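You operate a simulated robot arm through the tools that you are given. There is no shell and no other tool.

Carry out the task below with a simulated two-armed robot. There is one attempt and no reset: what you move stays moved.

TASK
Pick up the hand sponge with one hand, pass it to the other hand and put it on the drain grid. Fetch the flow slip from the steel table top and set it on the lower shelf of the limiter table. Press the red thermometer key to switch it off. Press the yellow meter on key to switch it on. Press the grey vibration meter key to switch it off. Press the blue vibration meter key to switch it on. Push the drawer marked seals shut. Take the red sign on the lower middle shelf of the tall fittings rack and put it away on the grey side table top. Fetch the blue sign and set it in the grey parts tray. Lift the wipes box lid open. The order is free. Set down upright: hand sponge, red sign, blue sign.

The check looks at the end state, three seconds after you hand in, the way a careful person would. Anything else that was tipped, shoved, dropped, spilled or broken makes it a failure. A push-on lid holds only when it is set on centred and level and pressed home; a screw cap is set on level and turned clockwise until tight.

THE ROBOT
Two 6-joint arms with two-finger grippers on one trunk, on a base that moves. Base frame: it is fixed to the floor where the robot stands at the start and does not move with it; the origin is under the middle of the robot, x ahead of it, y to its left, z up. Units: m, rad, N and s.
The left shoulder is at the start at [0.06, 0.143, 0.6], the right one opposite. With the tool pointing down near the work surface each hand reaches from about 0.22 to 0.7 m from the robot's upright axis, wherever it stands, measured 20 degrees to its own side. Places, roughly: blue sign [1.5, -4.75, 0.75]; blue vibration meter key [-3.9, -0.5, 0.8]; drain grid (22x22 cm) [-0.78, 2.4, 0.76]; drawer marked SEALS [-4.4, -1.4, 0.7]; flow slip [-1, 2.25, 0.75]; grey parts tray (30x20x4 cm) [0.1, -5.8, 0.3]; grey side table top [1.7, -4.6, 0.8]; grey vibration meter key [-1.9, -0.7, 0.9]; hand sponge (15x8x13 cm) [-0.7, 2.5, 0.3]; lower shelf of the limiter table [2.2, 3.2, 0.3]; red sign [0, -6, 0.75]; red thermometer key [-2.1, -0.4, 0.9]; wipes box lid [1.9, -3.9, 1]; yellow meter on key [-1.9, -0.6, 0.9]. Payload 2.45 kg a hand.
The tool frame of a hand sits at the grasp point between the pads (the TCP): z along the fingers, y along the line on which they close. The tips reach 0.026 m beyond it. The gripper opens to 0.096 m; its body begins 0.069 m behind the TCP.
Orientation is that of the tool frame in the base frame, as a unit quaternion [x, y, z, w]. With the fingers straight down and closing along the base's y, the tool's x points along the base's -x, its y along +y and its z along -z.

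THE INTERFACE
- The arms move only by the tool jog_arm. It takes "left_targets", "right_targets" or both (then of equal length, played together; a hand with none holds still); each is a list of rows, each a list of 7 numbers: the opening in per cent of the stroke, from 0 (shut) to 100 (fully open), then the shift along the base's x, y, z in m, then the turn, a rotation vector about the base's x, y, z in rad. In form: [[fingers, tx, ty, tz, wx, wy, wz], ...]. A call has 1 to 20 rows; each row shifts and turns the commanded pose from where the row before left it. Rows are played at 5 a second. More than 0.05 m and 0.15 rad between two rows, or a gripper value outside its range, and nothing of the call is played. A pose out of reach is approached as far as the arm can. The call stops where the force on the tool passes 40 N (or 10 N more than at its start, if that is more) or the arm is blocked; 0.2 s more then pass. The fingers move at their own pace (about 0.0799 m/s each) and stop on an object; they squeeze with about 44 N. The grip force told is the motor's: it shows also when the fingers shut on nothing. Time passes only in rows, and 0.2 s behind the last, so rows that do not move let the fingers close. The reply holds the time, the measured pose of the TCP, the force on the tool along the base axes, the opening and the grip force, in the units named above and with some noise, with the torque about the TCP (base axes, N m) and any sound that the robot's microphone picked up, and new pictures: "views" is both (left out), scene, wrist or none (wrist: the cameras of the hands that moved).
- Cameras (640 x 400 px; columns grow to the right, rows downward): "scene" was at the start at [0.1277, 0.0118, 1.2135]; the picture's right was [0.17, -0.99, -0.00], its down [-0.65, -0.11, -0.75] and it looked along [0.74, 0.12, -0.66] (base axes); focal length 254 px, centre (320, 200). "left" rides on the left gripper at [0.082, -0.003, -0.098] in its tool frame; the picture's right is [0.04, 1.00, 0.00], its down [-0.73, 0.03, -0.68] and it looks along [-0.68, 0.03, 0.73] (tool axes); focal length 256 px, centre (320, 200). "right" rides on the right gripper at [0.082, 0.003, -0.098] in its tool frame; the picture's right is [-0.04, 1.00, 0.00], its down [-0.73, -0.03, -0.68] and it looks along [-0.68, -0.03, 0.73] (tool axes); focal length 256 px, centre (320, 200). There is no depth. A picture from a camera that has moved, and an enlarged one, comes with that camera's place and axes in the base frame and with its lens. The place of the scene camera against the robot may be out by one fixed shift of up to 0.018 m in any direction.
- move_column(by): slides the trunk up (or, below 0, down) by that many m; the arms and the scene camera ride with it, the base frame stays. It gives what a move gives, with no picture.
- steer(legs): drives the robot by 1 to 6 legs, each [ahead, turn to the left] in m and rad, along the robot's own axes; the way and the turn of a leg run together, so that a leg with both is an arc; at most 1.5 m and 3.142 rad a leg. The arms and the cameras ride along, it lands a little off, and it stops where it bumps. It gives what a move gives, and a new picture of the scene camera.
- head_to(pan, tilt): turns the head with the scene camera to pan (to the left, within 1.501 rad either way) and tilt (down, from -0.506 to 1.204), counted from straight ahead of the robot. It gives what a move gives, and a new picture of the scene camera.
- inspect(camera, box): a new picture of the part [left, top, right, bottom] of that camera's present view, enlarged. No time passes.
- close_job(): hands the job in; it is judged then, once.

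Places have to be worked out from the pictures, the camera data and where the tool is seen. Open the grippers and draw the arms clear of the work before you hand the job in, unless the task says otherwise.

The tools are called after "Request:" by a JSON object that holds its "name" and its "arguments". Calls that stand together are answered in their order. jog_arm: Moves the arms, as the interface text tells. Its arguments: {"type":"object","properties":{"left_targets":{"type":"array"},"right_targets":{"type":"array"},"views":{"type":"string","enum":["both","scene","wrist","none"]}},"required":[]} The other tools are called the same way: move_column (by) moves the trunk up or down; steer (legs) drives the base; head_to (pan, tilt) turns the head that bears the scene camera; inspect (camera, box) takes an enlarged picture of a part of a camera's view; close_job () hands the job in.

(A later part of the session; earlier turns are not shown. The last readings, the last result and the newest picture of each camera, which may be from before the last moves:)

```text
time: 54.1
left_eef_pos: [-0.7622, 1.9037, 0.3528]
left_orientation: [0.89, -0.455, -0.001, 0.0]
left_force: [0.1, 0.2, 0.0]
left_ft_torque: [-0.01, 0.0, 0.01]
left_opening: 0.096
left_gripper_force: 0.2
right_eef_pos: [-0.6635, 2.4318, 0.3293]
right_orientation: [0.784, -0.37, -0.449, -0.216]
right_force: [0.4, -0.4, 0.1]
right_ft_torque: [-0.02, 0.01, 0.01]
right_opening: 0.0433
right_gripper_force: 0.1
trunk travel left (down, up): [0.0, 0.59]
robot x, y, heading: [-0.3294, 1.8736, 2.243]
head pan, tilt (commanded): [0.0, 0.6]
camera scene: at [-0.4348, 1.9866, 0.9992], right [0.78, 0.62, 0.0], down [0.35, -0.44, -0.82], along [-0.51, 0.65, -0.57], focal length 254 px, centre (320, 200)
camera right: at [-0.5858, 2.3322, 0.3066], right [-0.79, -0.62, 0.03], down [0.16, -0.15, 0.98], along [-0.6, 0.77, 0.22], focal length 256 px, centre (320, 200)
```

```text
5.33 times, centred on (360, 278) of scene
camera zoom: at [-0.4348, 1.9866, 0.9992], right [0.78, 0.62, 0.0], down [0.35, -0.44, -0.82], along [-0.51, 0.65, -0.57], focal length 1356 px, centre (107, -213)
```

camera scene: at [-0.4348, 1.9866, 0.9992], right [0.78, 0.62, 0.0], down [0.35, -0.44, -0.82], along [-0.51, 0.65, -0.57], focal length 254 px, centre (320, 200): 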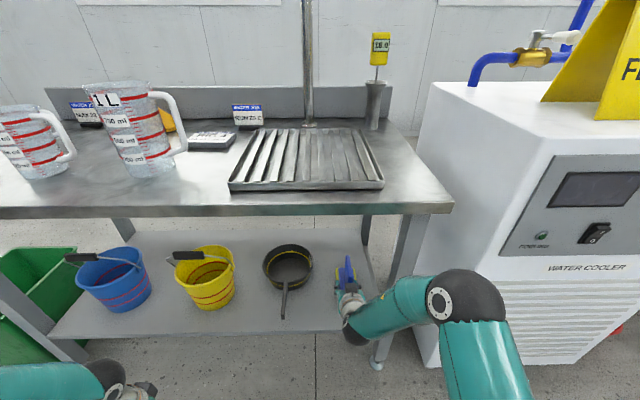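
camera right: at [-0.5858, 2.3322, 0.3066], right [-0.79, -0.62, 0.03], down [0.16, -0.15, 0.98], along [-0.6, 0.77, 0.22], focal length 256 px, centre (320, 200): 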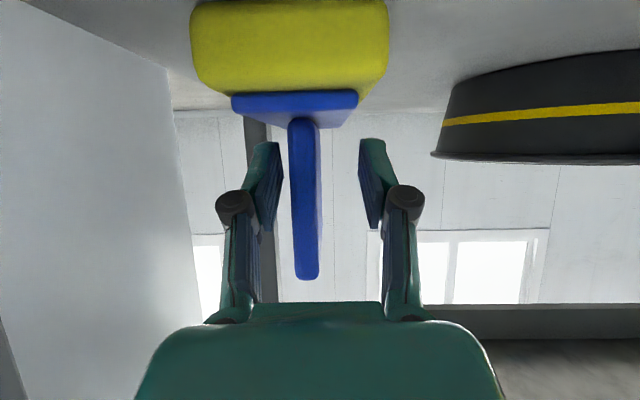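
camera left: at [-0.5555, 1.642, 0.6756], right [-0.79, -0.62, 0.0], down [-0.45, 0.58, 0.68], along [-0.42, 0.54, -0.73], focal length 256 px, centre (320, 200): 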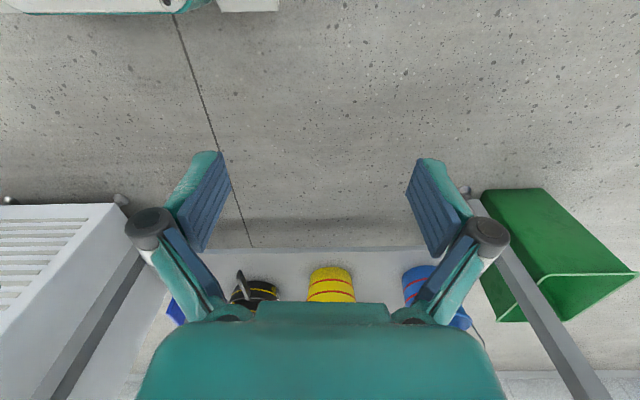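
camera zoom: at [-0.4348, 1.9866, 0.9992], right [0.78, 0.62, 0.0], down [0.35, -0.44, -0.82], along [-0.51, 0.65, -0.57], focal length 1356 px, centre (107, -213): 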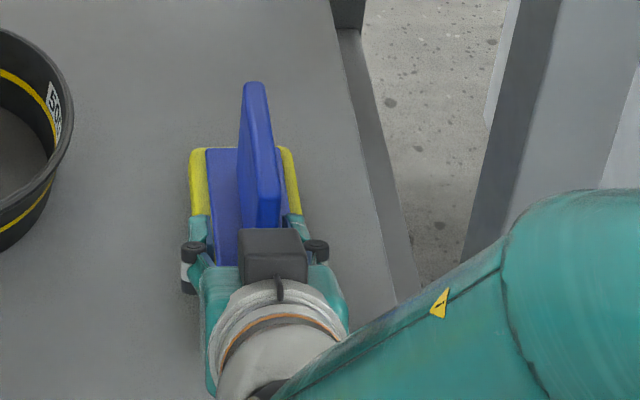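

Fingertips are ~2 cm past the handle's near end. I'll nudge ~1.2 cm forward and 6 mm right, then close.

Request:
{"name": "jog_arm", "arguments": {"right_targets": [[45, -0.0028, 0.0131, 0.001, 0, 0, 0], [45, 0, 0, 0, 0, 0, 0], [0, 0, 0, 0, 0, 0, 0], [0, 0, 0, 0, 0, 0, 0], [0, 0, 0, 0, 0, 0, 0], [0, 0, 0, 0, 0, 0, 0]], "views": "wrist"}}

```text
time: 55.5
left_eef_pos: [-0.762, 1.9043, 0.3527]
left_orientation: [0.89, -0.456, 0.0, 0.0]
left_force: [0.5, 0.1, 0.1]
left_ft_torque: [0.03, 0.0, 0.01]
left_opening: 0.0961
left_gripper_force: 0.1
right_eef_pos: [-0.6666, 2.4453, 0.331]
right_orientation: [0.783, -0.37, -0.45, -0.217]
right_force: [-0.2, 0.8, 0.4]
right_ft_torque: [0.05, 0.14, -0.01]
right_opening: 0.0133
right_gripper_force: 39.9
trunk travel left (down, up): [0.0, 0.59]
robot x, y, heading: [-0.3266, 1.8739, 2.241]
head pan, tilt (commanded): [0.0, 0.6]
camera right: at [-0.5883, 2.3455, 0.3079], right [-0.79, -0.62, 0.03], down [0.16, -0.15, 0.98], along [-0.6, 0.77, 0.22], focal length 256 px, centre (320, 200)
```

right: 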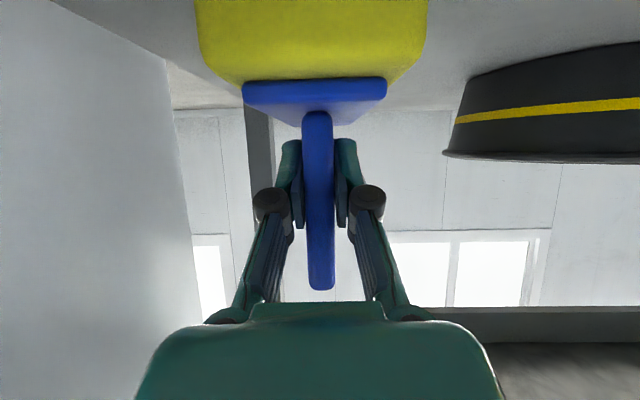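

Gripped (13 mm opening, 40 N). I'll lift the sponge a few centimetres and then back the robot straight out.

Request:
{"name": "jog_arm", "arguments": {"right_targets": [[0, 0, 0, 0.02, 0, 0, 0], [0, 0, 0, 0.03, 0, 0, 0], [0, 0, 0, 0.03, 0, 0, 0]], "views": "both"}}

```text
time: 56.3
left_eef_pos: [-0.7622, 1.9044, 0.3533]
left_orientation: [0.89, -0.456, 0.0, 0.0]
left_force: [0.0, 0.2, -0.1]
left_ft_torque: [-0.02, 0.02, -0.02]
left_opening: 0.096
left_gripper_force: 0.1
right_eef_pos: [-0.6676, 2.4457, 0.4109]
right_orientation: [0.784, -0.37, -0.449, -0.216]
right_force: [-0.1, 0.2, -2.6]
right_ft_torque: [-0.04, -0.04, 0.01]
right_opening: 0.0133
right_gripper_force: 40.1
trunk travel left (down, up): [0.0, 0.59]
robot x, y, heading: [-0.3262, 1.8697, 2.243]
head pan, tilt (commanded): [0.0, 0.6]
camera scene: at [-0.435, 1.9869, 0.9991], right [0.78, 0.62, 0.0], down [0.35, -0.44, -0.82], along [-0.51, 0.65, -0.57], focal length 254 px, centre (320, 200)
camera right: at [-0.589, 2.3454, 0.388], right [-0.79, -0.62, 0.03], down [0.16, -0.15, 0.98], along [-0.6, 0.77, 0.22], focal length 256 px, centre (320, 200)
```

scene: 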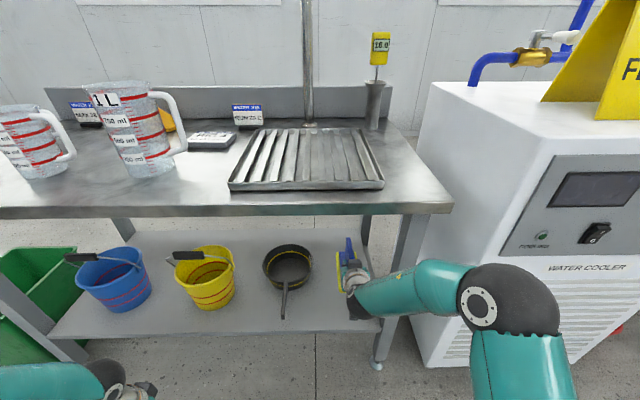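
right: 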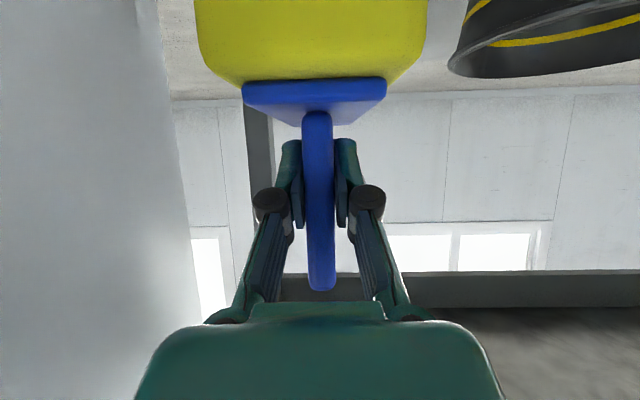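

Sponge is held firmly, level. Backing straight out 0.36 m.

Request:
{"name": "steer", "arguments": {"legs": [[-0.36, 0]]}}

```text
time: 58.6
left_eef_pos: [-0.5368, 1.6198, 0.3527]
left_orientation: [0.891, -0.453, 0.0, 0.0]
left_force: [0.1, 0.0, -0.5]
left_ft_torque: [0.01, 0.01, -0.02]
left_opening: 0.0962
left_gripper_force: 0.0
right_eef_pos: [-0.4446, 2.162, 0.4108]
right_orientation: [0.784, -0.369, -0.449, -0.216]
right_force: [-0.1, -0.1, -1.6]
right_ft_torque: [-0.04, -0.05, -0.02]
right_opening: 0.0137
right_gripper_force: 39.8
trunk travel left (down, up): [0.0, 0.59]
robot x, y, heading: [-0.1015, 1.5908, 2.241]
head pan, tilt (commanded): [0.0, 0.6]
camera scene: at [-0.2104, 1.7037, 0.9992], right [0.78, 0.62, 0.0], down [0.35, -0.44, -0.82], along [-0.52, 0.64, -0.57], focal length 254 px, centre (320, 200)
```

scene: 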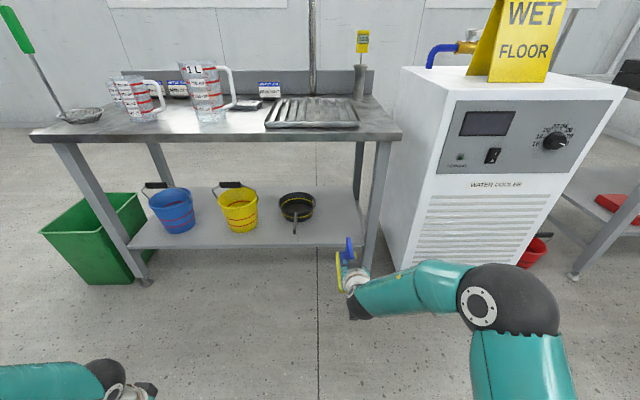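

Clear of the table. I'll raise the trunk for the handover and the table-top work.

Request:
{"name": "move_column", "arguments": {"by": 0.55}}

Request:
{"name": "jog_arm", "arguments": {"right_targets": [[0, 0.0026, -0.0429, -0.024, 0, 0, 0], [0, 0.0026, -0.0429, -0.024, 0, 0, 0], [0, 0.0026, -0.0429, -0.024, 0, 0, 0], [0, 0.0026, -0.0429, -0.024, 0, 0, 0], [0, 0, 0, -0.024, 0, 0, 0]], "left_targets": [[100, 0, 0, 0.03, 0, 0, 0.05], [100, -0.025, 0.031, 0.03, 0, 0, 0], [100, -0.025, 0.031, 0.03, 0, 0, 0], [100, -0.025, 0.031, 0.01, 0, 0, 0], [100, -0.025, 0.031, 0, 0, 0, 0]], "views": "scene"}}

```text
refused: 0.55 is not a number from -0.4 to 0.4
```

```text
time: 59.8
left_eef_pos: [-0.6386, 1.7438, 0.4546]
left_orientation: [0.902, -0.433, -0.001, 0.0]
left_force: [0.3, -0.6, 1.2]
left_ft_torque: [0.05, 0.0, 0.02]
left_opening: 0.096
left_gripper_force: 0.1
right_eef_pos: [-0.4331, 1.9894, 0.2908]
right_orientation: [0.784, -0.368, -0.45, -0.215]
right_force: [1.0, 0.7, -2.1]
right_ft_torque: [-0.07, -0.04, -0.02]
right_opening: 0.0135
right_gripper_force: 40.1
trunk travel left (down, up): [0.0, 0.59]
robot x, y, heading: [-0.1034, 1.5867, 2.243]
head pan, tilt (commanded): [0.0, 0.6]
camera scene: at [-0.2101, 1.7033, 0.9993], right [0.78, 0.62, 0.0], down [0.35, -0.44, -0.82], along [-0.52, 0.64, -0.57], focal length 254 px, centre (320, 200)
```

scene: 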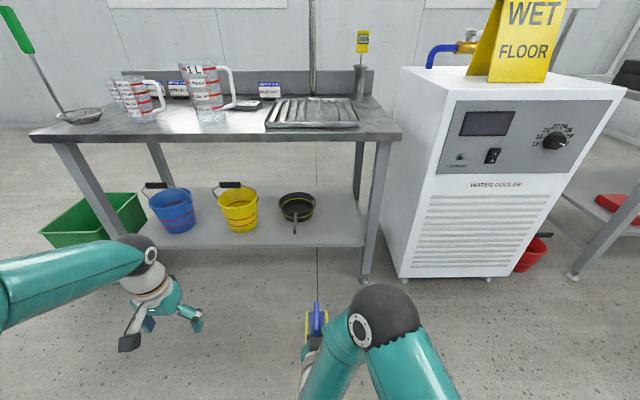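

The column call was refused (limit 0.4), but the arms moved as planned in free air. Raising the trunk in two steps now.

Request:
{"name": "move_column", "arguments": {"by": 0.4}}

Request:
{"name": "move_column", "arguments": {"by": 0.15}}

Request:
{"name": "head_to", "arguments": {"pan": 0, "tilt": 0.9}}

```text
time: 63.6
left_eef_pos: [-0.6375, 1.7424, 0.8537]
left_orientation: [0.902, -0.431, 0.0, 0.0]
left_force: [0.5, 0.9, -0.8]
left_ft_torque: [-0.03, 0.07, -0.02]
left_opening: 0.0961
left_gripper_force: 0.0
right_eef_pos: [-0.4334, 1.9898, 0.6903]
right_orientation: [0.785, -0.368, -0.45, -0.215]
right_force: [-0.8, 0.3, -1.1]
right_ft_torque: [-0.04, -0.04, -0.04]
right_opening: 0.0134
right_gripper_force: 39.9
trunk travel left (down, up): [-0.4, 0.19]
robot x, y, heading: [-0.1035, 1.5929, 2.249]
head pan, tilt (commanded): [0.0, 0.6]
```

```text
time: 65.4
left_eef_pos: [-0.6388, 1.7438, 1.003]
left_orientation: [0.902, -0.431, 0.0, 0.0]
left_force: [-0.9, -0.2, 0.2]
left_ft_torque: [0.0, -0.01, 0.02]
left_opening: 0.096
left_gripper_force: 0.0
right_eef_pos: [-0.4333, 1.9887, 0.8403]
right_orientation: [0.785, -0.368, -0.449, -0.215]
right_force: [0.2, -0.6, -1.2]
right_ft_torque: [0.0, -0.02, 0.01]
right_opening: 0.0135
right_gripper_force: 40.0
trunk travel left (down, up): [-0.55, 0.04]
robot x, y, heading: [-0.1006, 1.5917, 2.246]
head pan, tilt (commanded): [0.0, 0.6]
```

```text
time: 66.2
left_eef_pos: [-0.6385, 1.7436, 1.0037]
left_orientation: [0.902, -0.431, 0.0, 0.0]
left_force: [-0.3, 0.5, 0.1]
left_ft_torque: [-0.01, -0.01, -0.01]
left_opening: 0.0957
left_gripper_force: 0.2
right_eef_pos: [-0.4344, 1.991, 0.8407]
right_orientation: [0.785, -0.368, -0.449, -0.215]
right_force: [0.5, 0.2, -1.9]
right_ft_torque: [-0.04, 0.0, 0.01]
right_opening: 0.0132
right_gripper_force: 40.2
trunk travel left (down, up): [-0.55, 0.04]
robot x, y, heading: [-0.1051, 1.5887, 2.245]
head pan, tilt (commanded): [0.0, 0.901]
camera scene: at [-0.2026, 1.6939, 1.5245], right [0.78, 0.62, 0.0], down [0.49, -0.61, -0.62], along [-0.39, 0.48, -0.78], focal length 254 px, centre (320, 200)
```

scene: 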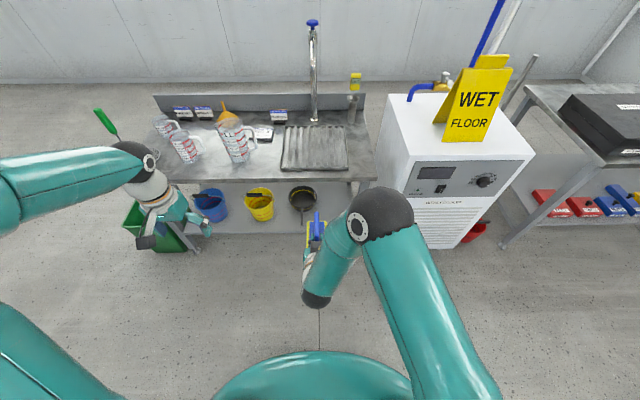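

The sponge is held level at z≈0.84 in front of the robot; left hand hovers at z≈1.0. I'll bring the left hand over the handle's far part.

Request:
{"name": "jog_arm", "arguments": {"left_targets": [[60, 0.0249, 0.0406, 0, 0, 0, 0.008], [60, 0.0249, 0.0406, 0, 0, 0, 0], [60, 0.0249, 0.0406, 0, 0, 0, 0], [60, 0.0249, 0.0406, 0, 0, 0, 0], [60, 0.0249, 0.0406, 0, 0, 0, 0], [60, 0.0249, 0.0406, 0, 0, 0, 0], [60, 0.0248, 0.0405, 0, 0, 0, 0]], "views": "both"}}

```text
time: 67.8
left_eef_pos: [-0.4627, 2.0285, 1.0035]
left_orientation: [0.904, -0.428, 0.0, 0.001]
left_force: [0.4, 0.7, -0.1]
left_ft_torque: [-0.02, 0.01, 0.01]
left_opening: 0.0576
left_gripper_force: 0.0
right_eef_pos: [-0.4343, 1.9921, 0.8392]
right_orientation: [0.784, -0.368, -0.45, -0.215]
right_force: [0.8, 0.3, -1.5]
right_ft_torque: [-0.05, -0.04, -0.02]
right_opening: 0.0129
right_gripper_force: 40.0
trunk travel left (down, up): [-0.55, 0.04]
robot x, y, heading: [-0.1011, 1.5933, 2.243]
head pan, tilt (commanded): [0.0, 0.901]
camera scene: at [-0.2023, 1.6954, 1.5243], right [0.78, 0.62, 0.0], down [0.49, -0.61, -0.62], along [-0.39, 0.48, -0.78], focal length 254 px, centre (320, 200)
camera left: at [-0.4079, 1.9683, 1.1024], right [-0.75, -0.66, 0.0], down [-0.49, 0.55, 0.68], along [-0.45, 0.51, -0.74], focal length 256 px, centre (320, 200)
```

scene: 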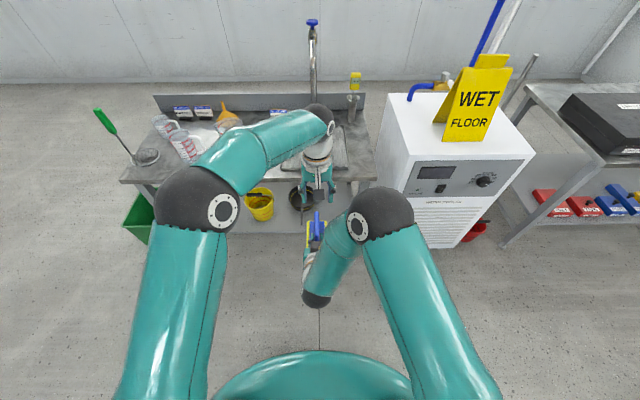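
left: 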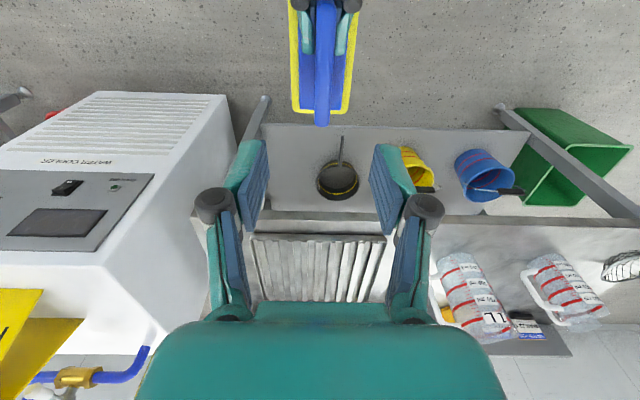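

The left wrist view shows the handle centred under the left gripper, its far end ~2.3 cm ahead of the left TCP and right fingertips ~1 cm short of the left fingers' zone. Descend and close the left gripper.

Request:
{"name": "jog_arm", "arguments": {"left_targets": [[60, -0.001, 0.0013, -0.04, 0, 0, 0], [60, -0.0019, 0.0003, -0.04, 0, 0, 0], [60, 0, 0, -0.03, 0, 0, 0], [60, 0, 0, -0.022, 0, 0, 0]], "views": "both"}}

```text
time: 68.8
left_eef_pos: [-0.4672, 2.0304, 0.8699]
left_orientation: [0.904, -0.428, 0.0, 0.0]
left_force: [0.4, -0.8, 0.1]
left_ft_torque: [-0.01, -0.02, -0.01]
left_opening: 0.0576
left_gripper_force: 0.0
right_eef_pos: [-0.4341, 1.9896, 0.841]
right_orientation: [0.785, -0.368, -0.45, -0.215]
right_force: [0.5, -0.2, -1.6]
right_ft_torque: [-0.03, -0.05, -0.01]
right_opening: 0.0132
right_gripper_force: 40.1
trunk travel left (down, up): [-0.55, 0.04]
robot x, y, heading: [-0.1035, 1.5899, 2.247]
head pan, tilt (commanded): [0.0, 0.901]
camera scene: at [-0.203, 1.6943, 1.5244], right [0.78, 0.63, 0.0], down [0.49, -0.61, -0.62], along [-0.39, 0.48, -0.78], focal length 254 px, centre (320, 200)
camera left: at [-0.4121, 1.9687, 0.9693], right [-0.75, -0.66, 0.0], down [-0.49, 0.55, 0.68], along [-0.45, 0.51, -0.73], focal length 256 px, centre (320, 200)
```

scene: 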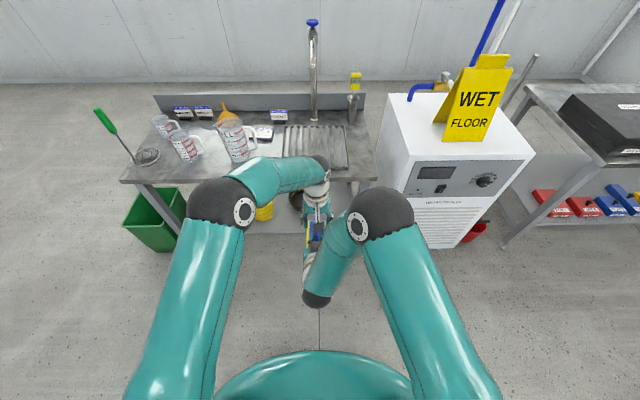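
left: 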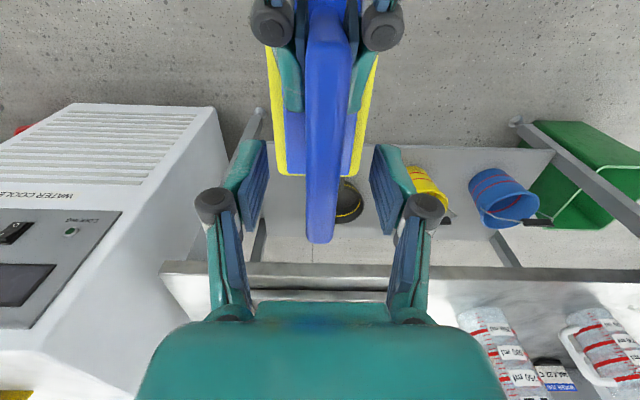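

Left fingers straddle the handle's far portion, clear of the right fingers. Closing the left gripper.

Request:
{"name": "jog_arm", "arguments": {"left_targets": [[0, 0, 0, 0, 0, 0, 0], [0, 0, 0, 0, 0, 0, 0], [0, 0, 0, 0, 0, 0, 0], [0, 0, 0, 0, 0, 0, 0]], "views": "wrist"}}

```text
time: 69.8
left_eef_pos: [-0.4662, 2.0301, 0.8719]
left_orientation: [0.904, -0.428, 0.0, 0.0]
left_force: [-2.4, -0.4, -1.8]
left_ft_torque: [0.11, 0.12, 0.02]
left_opening: 0.0131
left_gripper_force: 39.6
right_eef_pos: [-0.4337, 1.9896, 0.8409]
right_orientation: [0.785, -0.369, -0.449, -0.215]
right_force: [2.1, 0.0, 0.6]
right_ft_torque: [-0.07, -0.02, -0.13]
right_opening: 0.0134
right_gripper_force: 39.5
trunk travel left (down, up): [-0.55, 0.04]
robot x, y, heading: [-0.0982, 1.5886, 2.246]
head pan, tilt (commanded): [0.0, 0.901]
camera left: at [-0.412, 1.9687, 0.9697], right [-0.75, -0.66, 0.0], down [-0.49, 0.55, 0.68], along [-0.45, 0.51, -0.73], focal length 256 px, centre (320, 200)
```

left: 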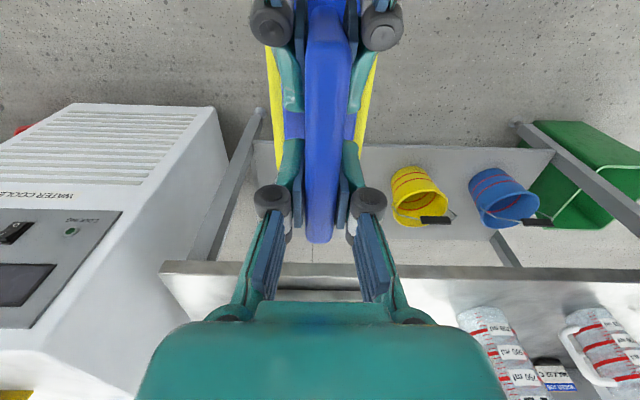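

Both hands hold the handle. Now open the right gripper and separate the hands: right back, left forward.

Request:
{"name": "jog_arm", "arguments": {"right_targets": [[50, 0, 0, 0, 0, 0, 0], [50, 0, 0, 0, 0, 0, 0], [50, 0.0126, -0.0155, 0.003, 0, 0, 0], [50, 0.0126, -0.0155, 0.003, 0, 0, 0], [50, 0, 0, 0, 0, 0, 0]], "left_targets": [[0, 0, 0, 0, 0, 0, 0], [0, 0, 0, 0, 0, 0, 0], [0, -0.0126, 0.0155, 0, 0, 0, 0], [0, -0.0189, 0.0233, 0, 0, 0, 0], [0, -0.0189, 0.0233, 0, 0, 0, 0]], "views": "both"}}

```text
time: 71.0
left_eef_pos: [-0.5178, 2.0914, 0.8688]
left_orientation: [0.903, -0.429, 0.002, 0.001]
left_force: [-0.3, 0.5, 0.5]
left_ft_torque: [0.03, 0.05, 0.01]
left_opening: 0.0132
left_gripper_force: 39.4
right_eef_pos: [-0.4082, 1.9594, 0.8457]
right_orientation: [0.784, -0.369, -0.45, -0.215]
right_force: [0.0, 0.2, 0.0]
right_ft_torque: [0.01, 0.02, 0.0]
right_opening: 0.048
right_gripper_force: 0.0
trunk travel left (down, up): [-0.55, 0.04]
robot x, y, heading: [-0.1024, 1.591, 2.242]
head pan, tilt (commanded): [0.0, 0.901]
camera scene: at [-0.2034, 1.6956, 1.5242], right [0.78, 0.62, 0.0], down [0.49, -0.61, -0.62], along [-0.39, 0.48, -0.79], focal length 254 px, centre (320, 200)
camera right: at [-0.3296, 1.8599, 0.8227], right [-0.79, -0.62, 0.03], down [0.16, -0.15, 0.98], along [-0.6, 0.77, 0.22], focal length 256 px, centre (320, 200)
camera left: at [-0.4644, 2.0304, 0.9684], right [-0.75, -0.66, 0.0], down [-0.49, 0.55, 0.68], along [-0.45, 0.51, -0.74], focal length 256 px, centre (320, 200)
```

scene: 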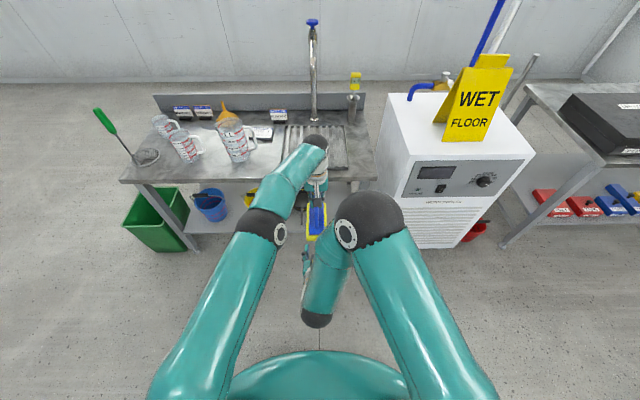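
right: 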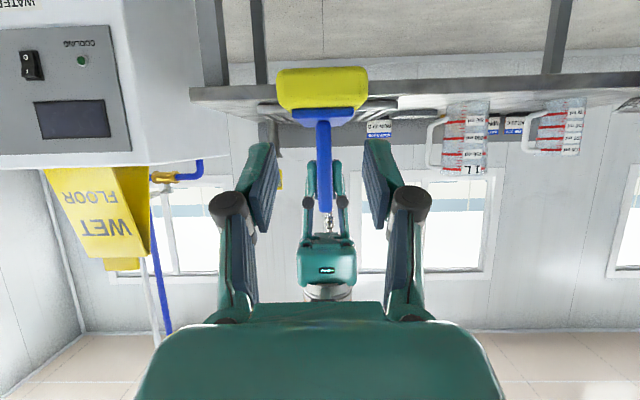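
left: 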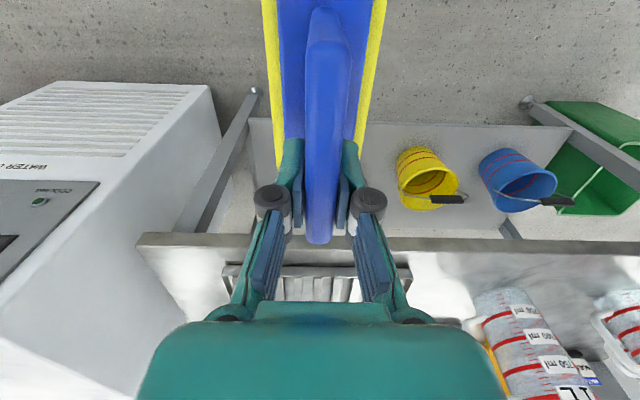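

Handover done; the left hand holds the sponge. I'll raise the left hand, and swing the right hand down-pointing and aside before driving to the grid.

Request:
{"name": "jog_arm", "arguments": {"right_targets": [[50, 0.03, -0.015, 0.022, -0.1164, -0.0939, 0], [50, 0.03, 0.008, 0.022, -0.1164, -0.0939, 0], [50, 0.03, 0.008, 0.022, -0.1164, -0.0939, 0], [50, 0.03, 0.008, 0.022, -0.1164, -0.0939, 0], [50, 0.03, 0.008, 0.022, -0.1164, -0.0939, 0], [50, 0.03, 0.008, 0.022, -0.1164, -0.0939, 0], [50, 0.03, 0.008, 0.022, -0.1164, -0.0939, 0]], "left_targets": [[0, 0, 0, 0.02, 0, 0, 0], [0, 0, 0, 0.02, 0, 0, 0], [0, 0, 0, 0.02, 0, 0, 0], [0, 0, 0, 0.02, 0, 0, 0], [0, 0, 0, 0, 0, 0, 0], [0, 0, 0, 0, 0, 0, 0], [0, 0, 0, 0, 0, 0, 0]], "views": "scene"}}

```text
time: 72.6
left_eef_pos: [-0.516, 2.0879, 0.95]
left_orientation: [0.904, -0.428, 0.0, -0.001]
left_force: [-0.9, -0.1, -1.7]
left_ft_torque: [0.04, 0.03, 0.0]
left_opening: 0.0134
left_gripper_force: 39.9
left hand out of reach, approached as far as the arm can: row 4
right_eef_pos: [-0.1974, 1.9906, 1.0018]
right_orientation: [0.904, -0.427, 0.0, 0.004]
right_force: [-0.4, -0.4, 0.7]
right_ft_torque: [0.03, 0.0, 0.01]
right_opening: 0.0479
right_gripper_force: 0.0
trunk travel left (down, up): [-0.55, 0.04]
robot x, y, heading: [-0.0991, 1.5921, 2.25]
head pan, tilt (commanded): [0.0, 0.901]
camera scene: at [-0.2025, 1.6944, 1.5243], right [0.78, 0.62, 0.0], down [0.49, -0.61, -0.62], along [-0.39, 0.48, -0.78], focal length 254 px, centre (320, 200)
```

scene: 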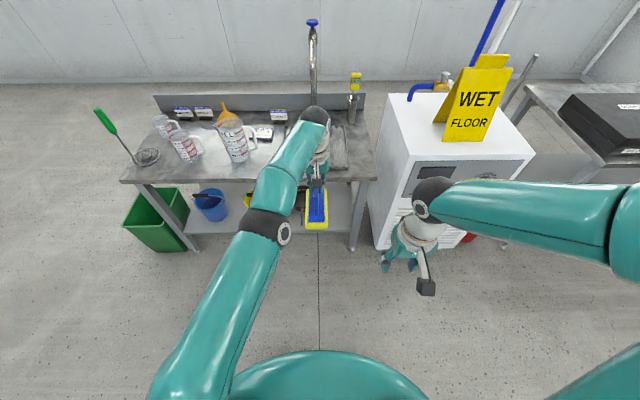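

The left hand is at its reach limit, so I'll pull both hands back a bit before driving in toward the grid.

Request:
{"name": "jog_arm", "arguments": {"right_targets": [[50, 0.0315, -0.0388, 0, 0, 0, 0], [50, 0.0315, -0.0388, 0, 0, 0, 0]], "left_targets": [[0, 0.0158, -0.0194, 0, 0, 0, 0], [0, 0.0158, -0.0194, 0, 0, 0, 0]], "views": "scene"}}

```text
time: 73.2
left_eef_pos: [-0.4817, 2.0509, 0.9518]
left_orientation: [0.904, -0.428, 0.0, -0.001]
left_force: [0.0, 1.2, -1.7]
left_ft_torque: [0.03, 0.05, 0.02]
left_opening: 0.0131
left_gripper_force: 40.3
right_eef_pos: [-0.1336, 1.914, 1.0045]
right_orientation: [0.905, -0.426, 0.0, 0.003]
right_force: [0.9, -0.7, 0.0]
right_ft_torque: [0.0, -0.02, -0.01]
right_opening: 0.0481
right_gripper_force: 0.1
trunk travel left (down, up): [-0.55, 0.04]
robot x, y, heading: [-0.1036, 1.5854, 2.247]
head pan, tilt (commanded): [0.0, 0.901]
camera scene: at [-0.2018, 1.6931, 1.5245], right [0.78, 0.62, 0.0], down [0.49, -0.61, -0.62], along [-0.39, 0.49, -0.78], focal length 254 px, centre (320, 200)
```

scene: 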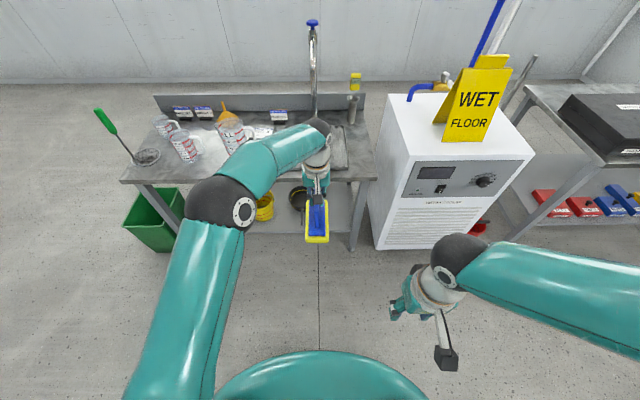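

Now drive 0.38 m toward the table.

Request:
{"name": "steer", "arguments": {"legs": [[0.38, 0]]}}

Request:
{"name": "inspect", "arguments": {"camera": "left", "box": [0, 0, 640, 400]}}

```text
time: 75.6
left_eef_pos: [-0.7245, 2.3499, 0.9513]
left_orientation: [0.904, -0.427, 0.001, 0.001]
left_force: [-0.6, -0.7, -2.2]
left_ft_torque: [0.02, 0.0, -0.02]
left_opening: 0.0134
left_gripper_force: 40.0
right_eef_pos: [-0.3769, 2.2152, 1.0039]
right_orientation: [0.905, -0.426, 0.0, 0.004]
right_force: [0.2, 0.5, -1.6]
right_ft_torque: [0.01, 0.0, 0.04]
right_opening: 0.0479
right_gripper_force: 0.1
trunk travel left (down, up): [-0.55, 0.04]
robot x, y, heading: [-0.3439, 1.8909, 2.252]
head pan, tilt (commanded): [0.0, 0.901]
camera scene: at [-0.4446, 1.9949, 1.5243], right [0.78, 0.63, 0.0], down [0.49, -0.61, -0.62], along [-0.39, 0.48, -0.78], focal length 254 px, centre (320, 200)
```

scene: 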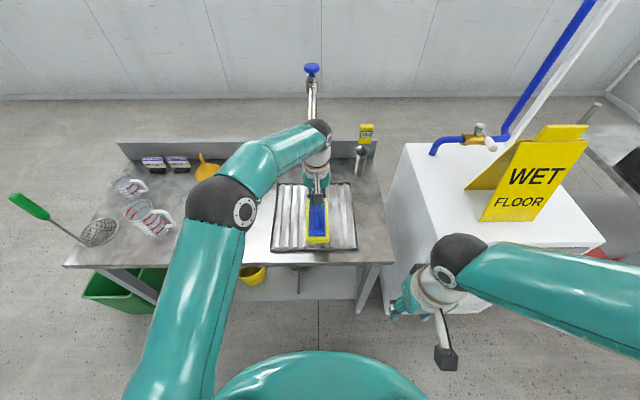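

```text
1.00 times, centred on (320, 200) of left (not enlarged: the box is as wide or as high as the picture)
camera zoom: at [-0.6715, 2.2889, 1.0498], right [-0.75, -0.67, 0.0], down [-0.49, 0.55, 0.68], along [-0.45, 0.51, -0.74], focal length 256 px, centre (320, 200)
```

zoom: 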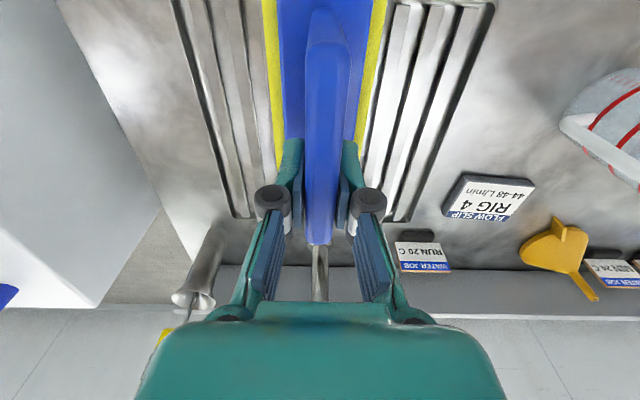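

The grid centre is ~7.5 cm ahead and ~1 cm left of the left TCP. I'll drive 6 cm further so the arm stays well within reach.

Request:
{"name": "steer", "arguments": {"legs": [[0.06, 0]]}}

Request:
{"name": "jog_arm", "arguments": {"left_targets": [[0, -0.0125, 0.006, -0.02, 0, 0, 0], [0, -0.0125, 0.006, -0.02, 0, 0, 0]], "views": "both"}}

```text
time: 76.7
left_eef_pos: [-0.7539, 2.3907, 0.9507]
left_orientation: [0.902, -0.431, 0.006, 0.004]
left_force: [-0.1, 0.3, -1.2]
left_ft_torque: [0.03, 0.01, -0.02]
left_opening: 0.0134
left_gripper_force: 39.5
right_eef_pos: [-0.4105, 2.2557, 1.0054]
right_orientation: [0.905, -0.425, 0.0, 0.004]
right_force: [-0.2, -0.2, 0.1]
right_ft_torque: [0.0, 0.02, -0.03]
right_opening: 0.048
right_gripper_force: 0.0
trunk travel left (down, up): [-0.55, 0.04]
robot x, y, heading: [-0.3767, 1.93, 2.241]
head pan, tilt (commanded): [0.0, 0.901]
stopped in leg 1: the robot was blocked; the commanded pose is now the measured one
camera scene: at [-0.4782, 2.0365, 1.5244], right [0.78, 0.63, 0.0], down [0.49, -0.61, -0.62], along [-0.39, 0.48, -0.78], focal length 254 px, centre (320, 200)
```

scene: 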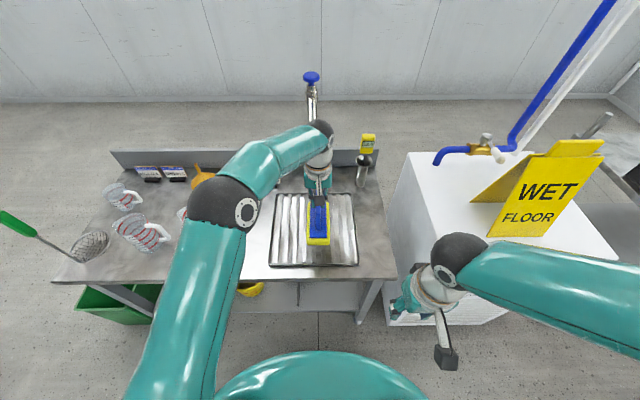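

```text
time: 77.5
left_eef_pos: [-0.7572, 2.3962, 0.93]
left_orientation: [0.897, -0.442, -0.006, -0.004]
left_force: [1.0, 0.1, -1.3]
left_ft_torque: [0.04, 0.1, -0.01]
left_opening: 0.0134
left_gripper_force: 39.7
right_eef_pos: [-0.4029, 2.2465, 1.0081]
right_orientation: [0.905, -0.425, -0.006, 0.0]
right_force: [-0.4, 0.7, 0.0]
right_ft_torque: [0.02, -0.03, 0.02]
right_opening: 0.0483
right_gripper_force: 0.0
trunk travel left (down, up): [-0.55, 0.04]
robot x, y, heading: [-0.3767, 1.9302, 2.246]
head pan, tilt (commanded): [0.0, 0.901]
stopped in row 2 (left hand): the arm was blocked; the commanded pose is now the measured one
camera scene: at [-0.4515, 2.0037, 1.5283], right [0.78, 0.63, 0.0], down [0.48, -0.6, -0.64], along [-0.4, 0.5, -0.77], focal length 254 px, centre (320, 200)
camera left: at [-0.7032, 2.3325, 1.0265], right [-0.77, -0.64, 0.0], down [-0.47, 0.56, 0.69], along [-0.44, 0.53, -0.73], focal length 256 px, centre (320, 200)
```

scene: 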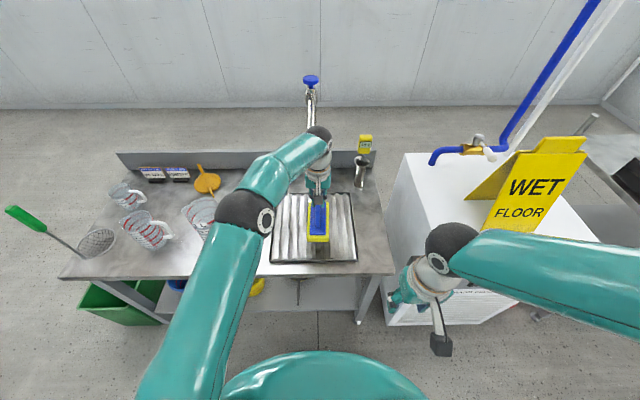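
left: 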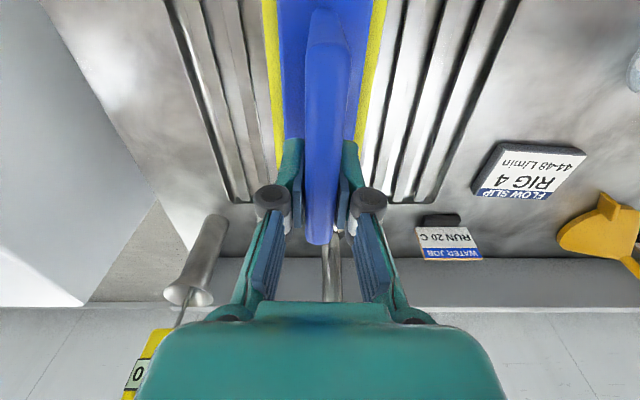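

Something blocked the left arm; I suspect the wrist is close to the faucet spout. Zooming in to check.

Request:
{"name": "inspect", "arguments": {"camera": "scene", "box": [240, 60, 400, 160]}}

Request:
{"name": "inspect", "arguments": {"camera": "scene", "box": [100, 160, 420, 360]}}

```text
4.00 times, centred on (320, 110) of scene
camera zoom: at [-0.4515, 2.0037, 1.5283], right [0.78, 0.63, 0.0], down [0.48, -0.6, -0.64], along [-0.4, 0.5, -0.77], focal length 1017 px, centre (320, 560)
```

zoom: 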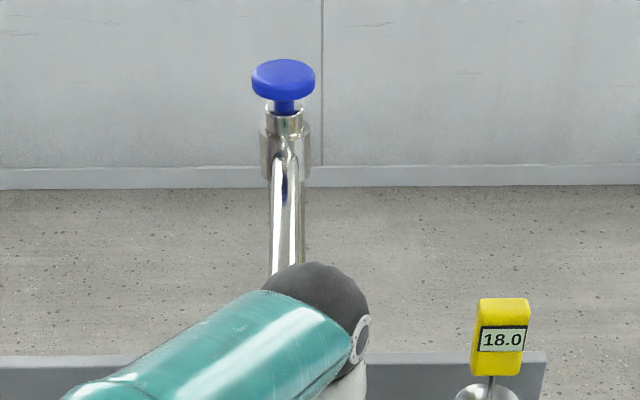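

```text
2.00 times, centred on (260, 260) of scene
camera zoom: at [-0.4515, 2.0037, 1.5283], right [0.78, 0.63, 0.0], down [0.48, -0.6, -0.64], along [-0.4, 0.5, -0.77], focal length 508 px, centre (440, 80)
```

zoom: 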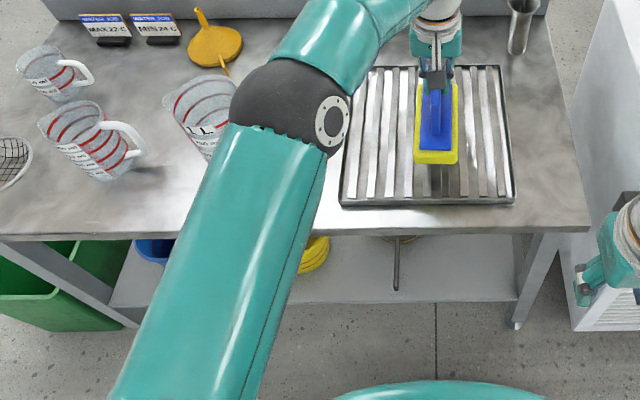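

The left wrist seems to be pressing against the faucet spout, which points forward over the grid. I'll back off right away.

Request:
{"name": "steer", "arguments": {"legs": [[-0.1, 0]]}}

Request:
{"name": "head_to", "arguments": {"pan": 0, "tilt": 0.5}}

Request:
{"name": "inspect", "arguments": {"camera": "scene", "box": [200, 100, 440, 250]}}

```text
time: 78.7
left_eef_pos: [-0.7065, 2.327, 0.916]
left_orientation: [0.899, -0.437, 0.003, 0.002]
left_force: [0.3, -0.1, -1.2]
left_ft_torque: [0.05, 0.03, 0.0]
left_opening: 0.0131
left_gripper_force: 39.5
right_eef_pos: [-0.348, 2.1785, 1.0047]
right_orientation: [0.905, -0.425, 0.001, 0.003]
right_force: [-0.4, -0.5, 0.0]
right_ft_torque: [0.03, 0.04, -0.03]
right_opening: 0.0478
right_gripper_force: 0.2
trunk travel left (down, up): [-0.55, 0.04]
robot x, y, heading: [-0.3103, 1.8524, 2.248]
head pan, tilt (commanded): [0.0, 0.901]
camera scene: at [-0.4107, 1.9535, 1.5247], right [0.78, 0.63, 0.0], down [0.49, -0.61, -0.62], along [-0.39, 0.49, -0.78], focal length 254 px, centre (320, 200)
```

scene: 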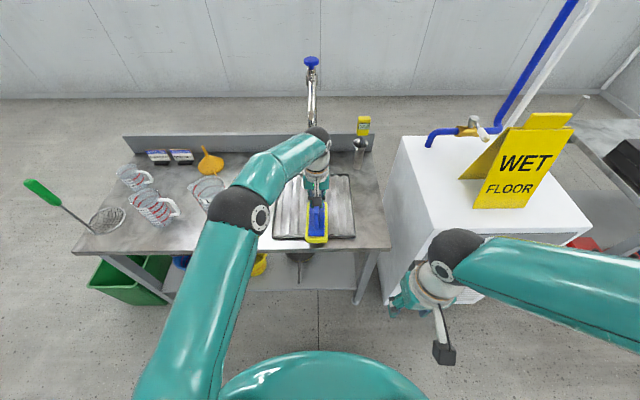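

```text
time: 79.5
left_eef_pos: [-0.7075, 2.3286, 0.9138]
left_orientation: [0.899, -0.438, 0.004, 0.001]
left_force: [0.9, -0.1, -0.9]
left_ft_torque: [0.02, 0.06, -0.04]
left_opening: 0.0131
left_gripper_force: 40.0
right_eef_pos: [-0.3489, 2.1786, 1.0054]
right_orientation: [0.905, -0.425, 0.003, 0.004]
right_force: [0.1, -1.1, -1.2]
right_ft_torque: [0.01, 0.0, -0.03]
right_opening: 0.048
right_gripper_force: 0.0
trunk travel left (down, up): [-0.55, 0.04]
robot x, y, heading: [-0.3129, 1.8522, 2.248]
head pan, tilt (commanded): [0.0, 0.499]
camera scene: at [-0.422, 1.9676, 1.5582], right [0.78, 0.63, 0.0], down [0.3, -0.37, -0.88], along [-0.55, 0.68, -0.48], focal length 254 px, centre (320, 200)
```

scene: 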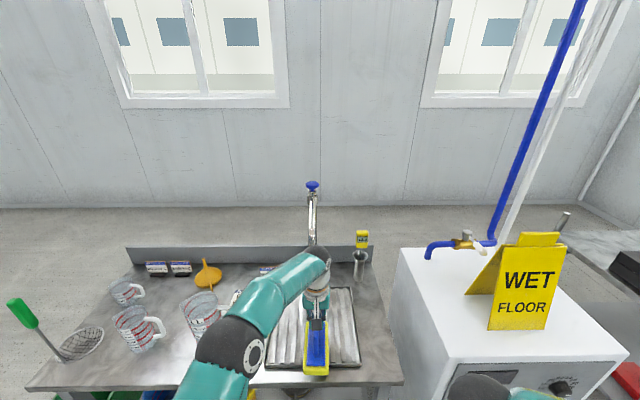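

```text
2.67 times, centred on (320, 175) of scene
camera zoom: at [-0.422, 1.9676, 1.5582], right [0.78, 0.63, 0.0], down [0.3, -0.37, -0.88], along [-0.55, 0.68, -0.48], focal length 678 px, centre (320, 267)
```

zoom: 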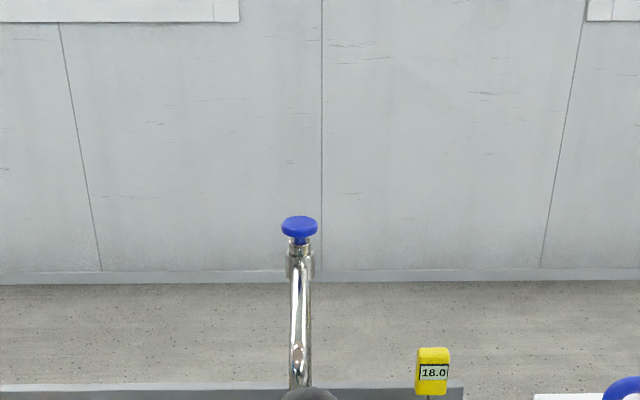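

Free again. The spout ends right over the grid centre, so I'll set the sponge on the front-left part of the grid: shift the hand 5 cm left first, then move in a little.

Request:
{"name": "jog_arm", "arguments": {"left_targets": [[0, -0.0193, -0.0158, 0, 0, 0, 0.015], [0, -0.0193, -0.0158, 0, 0, 0, 0]], "views": "none"}}

Request:
{"name": "steer", "arguments": {"legs": [[0.04, 0]]}}

Request:
{"name": "inspect", "arguments": {"camera": "left", "box": [0, 0, 640, 400]}}

```text
time: 80.1
left_eef_pos: [-0.7469, 2.2966, 0.9156]
left_orientation: [0.903, -0.43, 0.004, 0.002]
left_force: [0.0, -0.3, -1.4]
left_ft_torque: [0.03, 0.04, 0.01]
left_opening: 0.0133
left_gripper_force: 39.9
right_eef_pos: [-0.3508, 2.1797, 1.0052]
right_orientation: [0.905, -0.425, 0.002, 0.004]
right_force: [0.2, 1.0, 0.3]
right_ft_torque: [-0.02, 0.01, -0.01]
right_opening: 0.0477
right_gripper_force: 0.0
trunk travel left (down, up): [-0.55, 0.04]
robot x, y, heading: [-0.3131, 1.8504, 2.249]
head pan, tilt (commanded): [0.0, 0.499]
```

```text
time: 81.0
left_eef_pos: [-0.7723, 2.3293, 0.9133]
left_orientation: [0.903, -0.43, 0.005, 0.003]
left_force: [0.3, 1.0, -2.4]
left_ft_torque: [0.02, -0.01, 0.0]
left_opening: 0.0135
left_gripper_force: 40.1
right_eef_pos: [-0.376, 2.2129, 1.0045]
right_orientation: [0.905, -0.425, 0.003, 0.005]
right_force: [0.3, 1.3, 0.1]
right_ft_torque: [-0.05, -0.02, 0.02]
right_opening: 0.0481
right_gripper_force: 0.0
trunk travel left (down, up): [-0.55, 0.04]
robot x, y, heading: [-0.3318, 1.8828, 2.247]
head pan, tilt (commanded): [0.0, 0.499]
camera scene: at [-0.4495, 2.0018, 1.5578], right [0.78, 0.63, 0.0], down [0.3, -0.38, -0.88], along [-0.55, 0.68, -0.48], focal length 254 px, centre (320, 200)
```

scene: 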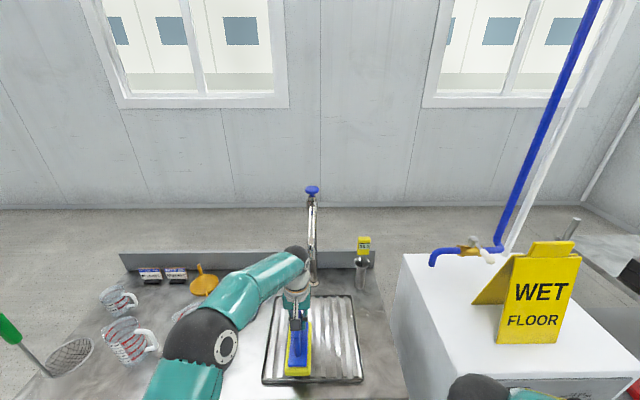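

```text
1.00 times, centred on (320, 200) of left (not enlarged: the box is as wide or as high as the picture)
camera zoom: at [-0.7195, 2.2679, 1.013], right [-0.75, -0.66, 0.0], down [-0.49, 0.56, 0.67], along [-0.44, 0.5, -0.74], focal length 256 px, centre (320, 200)
```

zoom: 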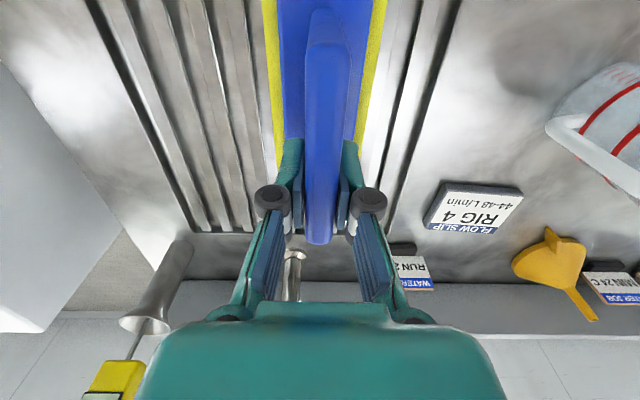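

The hand is now ~3.5 cm left of the grid's centre line. I'll zoom on the faucet and wrist to judge the clearance.

Request:
{"name": "inspect", "arguments": {"camera": "scene", "box": [250, 170, 410, 270]}}

Request:
{"name": "inspect", "arguments": {"camera": "scene", "box": [220, 270, 420, 395]}}

```text
4.00 times, centred on (330, 220) of scene
camera zoom: at [-0.4495, 2.0018, 1.5578], right [0.78, 0.63, 0.0], down [0.3, -0.38, -0.88], along [-0.55, 0.68, -0.48], focal length 1017 px, centre (280, 120)
```

zoom: 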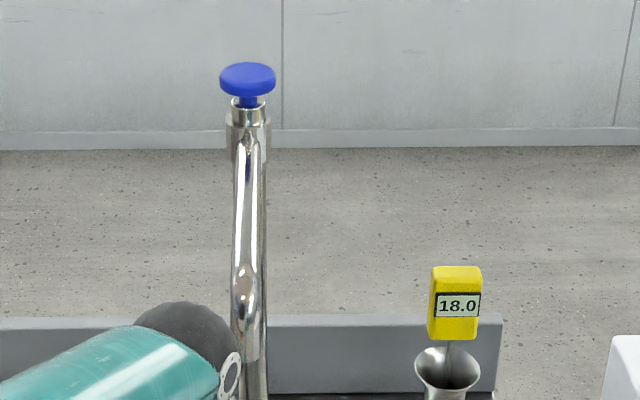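

```text
3.20 times, centred on (320, 332) of scene
camera zoom: at [-0.4495, 2.0018, 1.5578], right [0.78, 0.63, 0.0], down [0.3, -0.38, -0.88], along [-0.55, 0.68, -0.48], focal length 813 px, centre (320, -224)
```

zoom: 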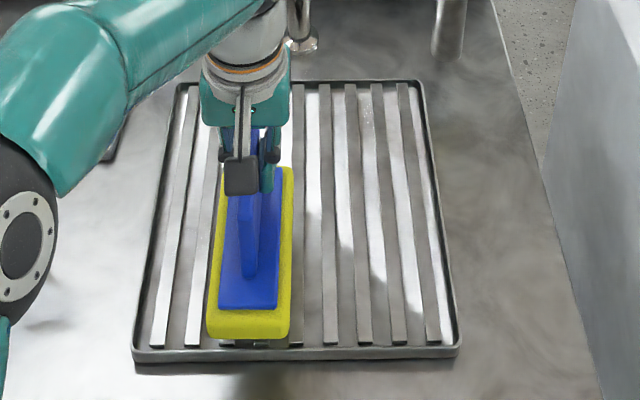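

The grid spans roughly n≈0.04–0.33 from the table edge; I'll move 2 cm further in and lower the sponge close to the slats.

Request:
{"name": "jog_arm", "arguments": {"left_targets": [[0, -0.0139, 0.0171, 0, 0, 0, 0], [0, 0, 0, -0.02, 0, 0, 0], [0, 0, 0, -0.015, 0, 0, 0]], "views": "both"}}

```text
time: 81.8
left_eef_pos: [-0.7859, 2.3448, 0.8802]
left_orientation: [0.903, -0.43, 0.004, 0.002]
left_force: [1.3, 0.0, -1.6]
left_ft_torque: [0.05, 0.02, 0.03]
left_opening: 0.0134
left_gripper_force: 39.5
right_eef_pos: [-0.3754, 2.2101, 1.0035]
right_orientation: [0.905, -0.425, 0.002, 0.004]
right_force: [0.2, -0.7, -0.3]
right_ft_torque: [-0.02, -0.03, 0.01]
right_opening: 0.0476
right_gripper_force: 0.1
trunk travel left (down, up): [-0.55, 0.04]
robot x, y, heading: [-0.3359, 1.885, 2.248]
head pan, tilt (commanded): [0.0, 0.499]
camera scene: at [-0.4474, 1.9992, 1.5582], right [0.78, 0.63, 0.0], down [0.3, -0.37, -0.88], along [-0.55, 0.68, -0.48], focal length 254 px, centre (320, 200)
camera left: at [-0.7325, 2.284, 0.9794], right [-0.75, -0.66, 0.0], down [-0.49, 0.56, 0.67], along [-0.44, 0.5, -0.74], focal length 256 px, centre (320, 200)
```

scene: 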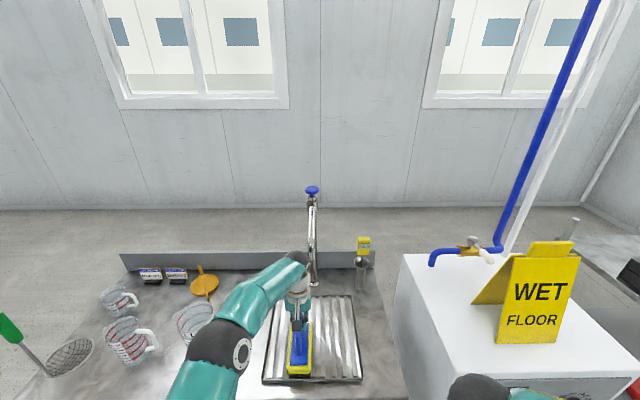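
left: 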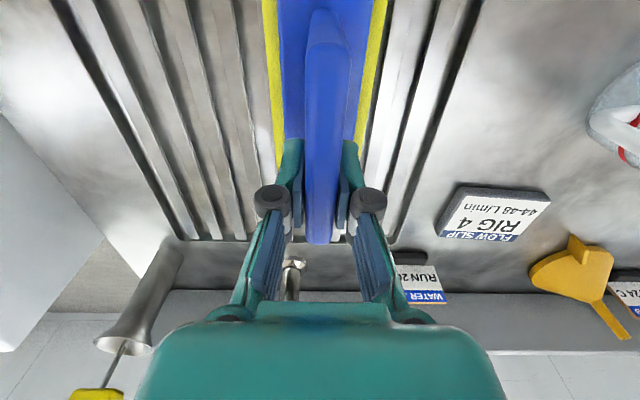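

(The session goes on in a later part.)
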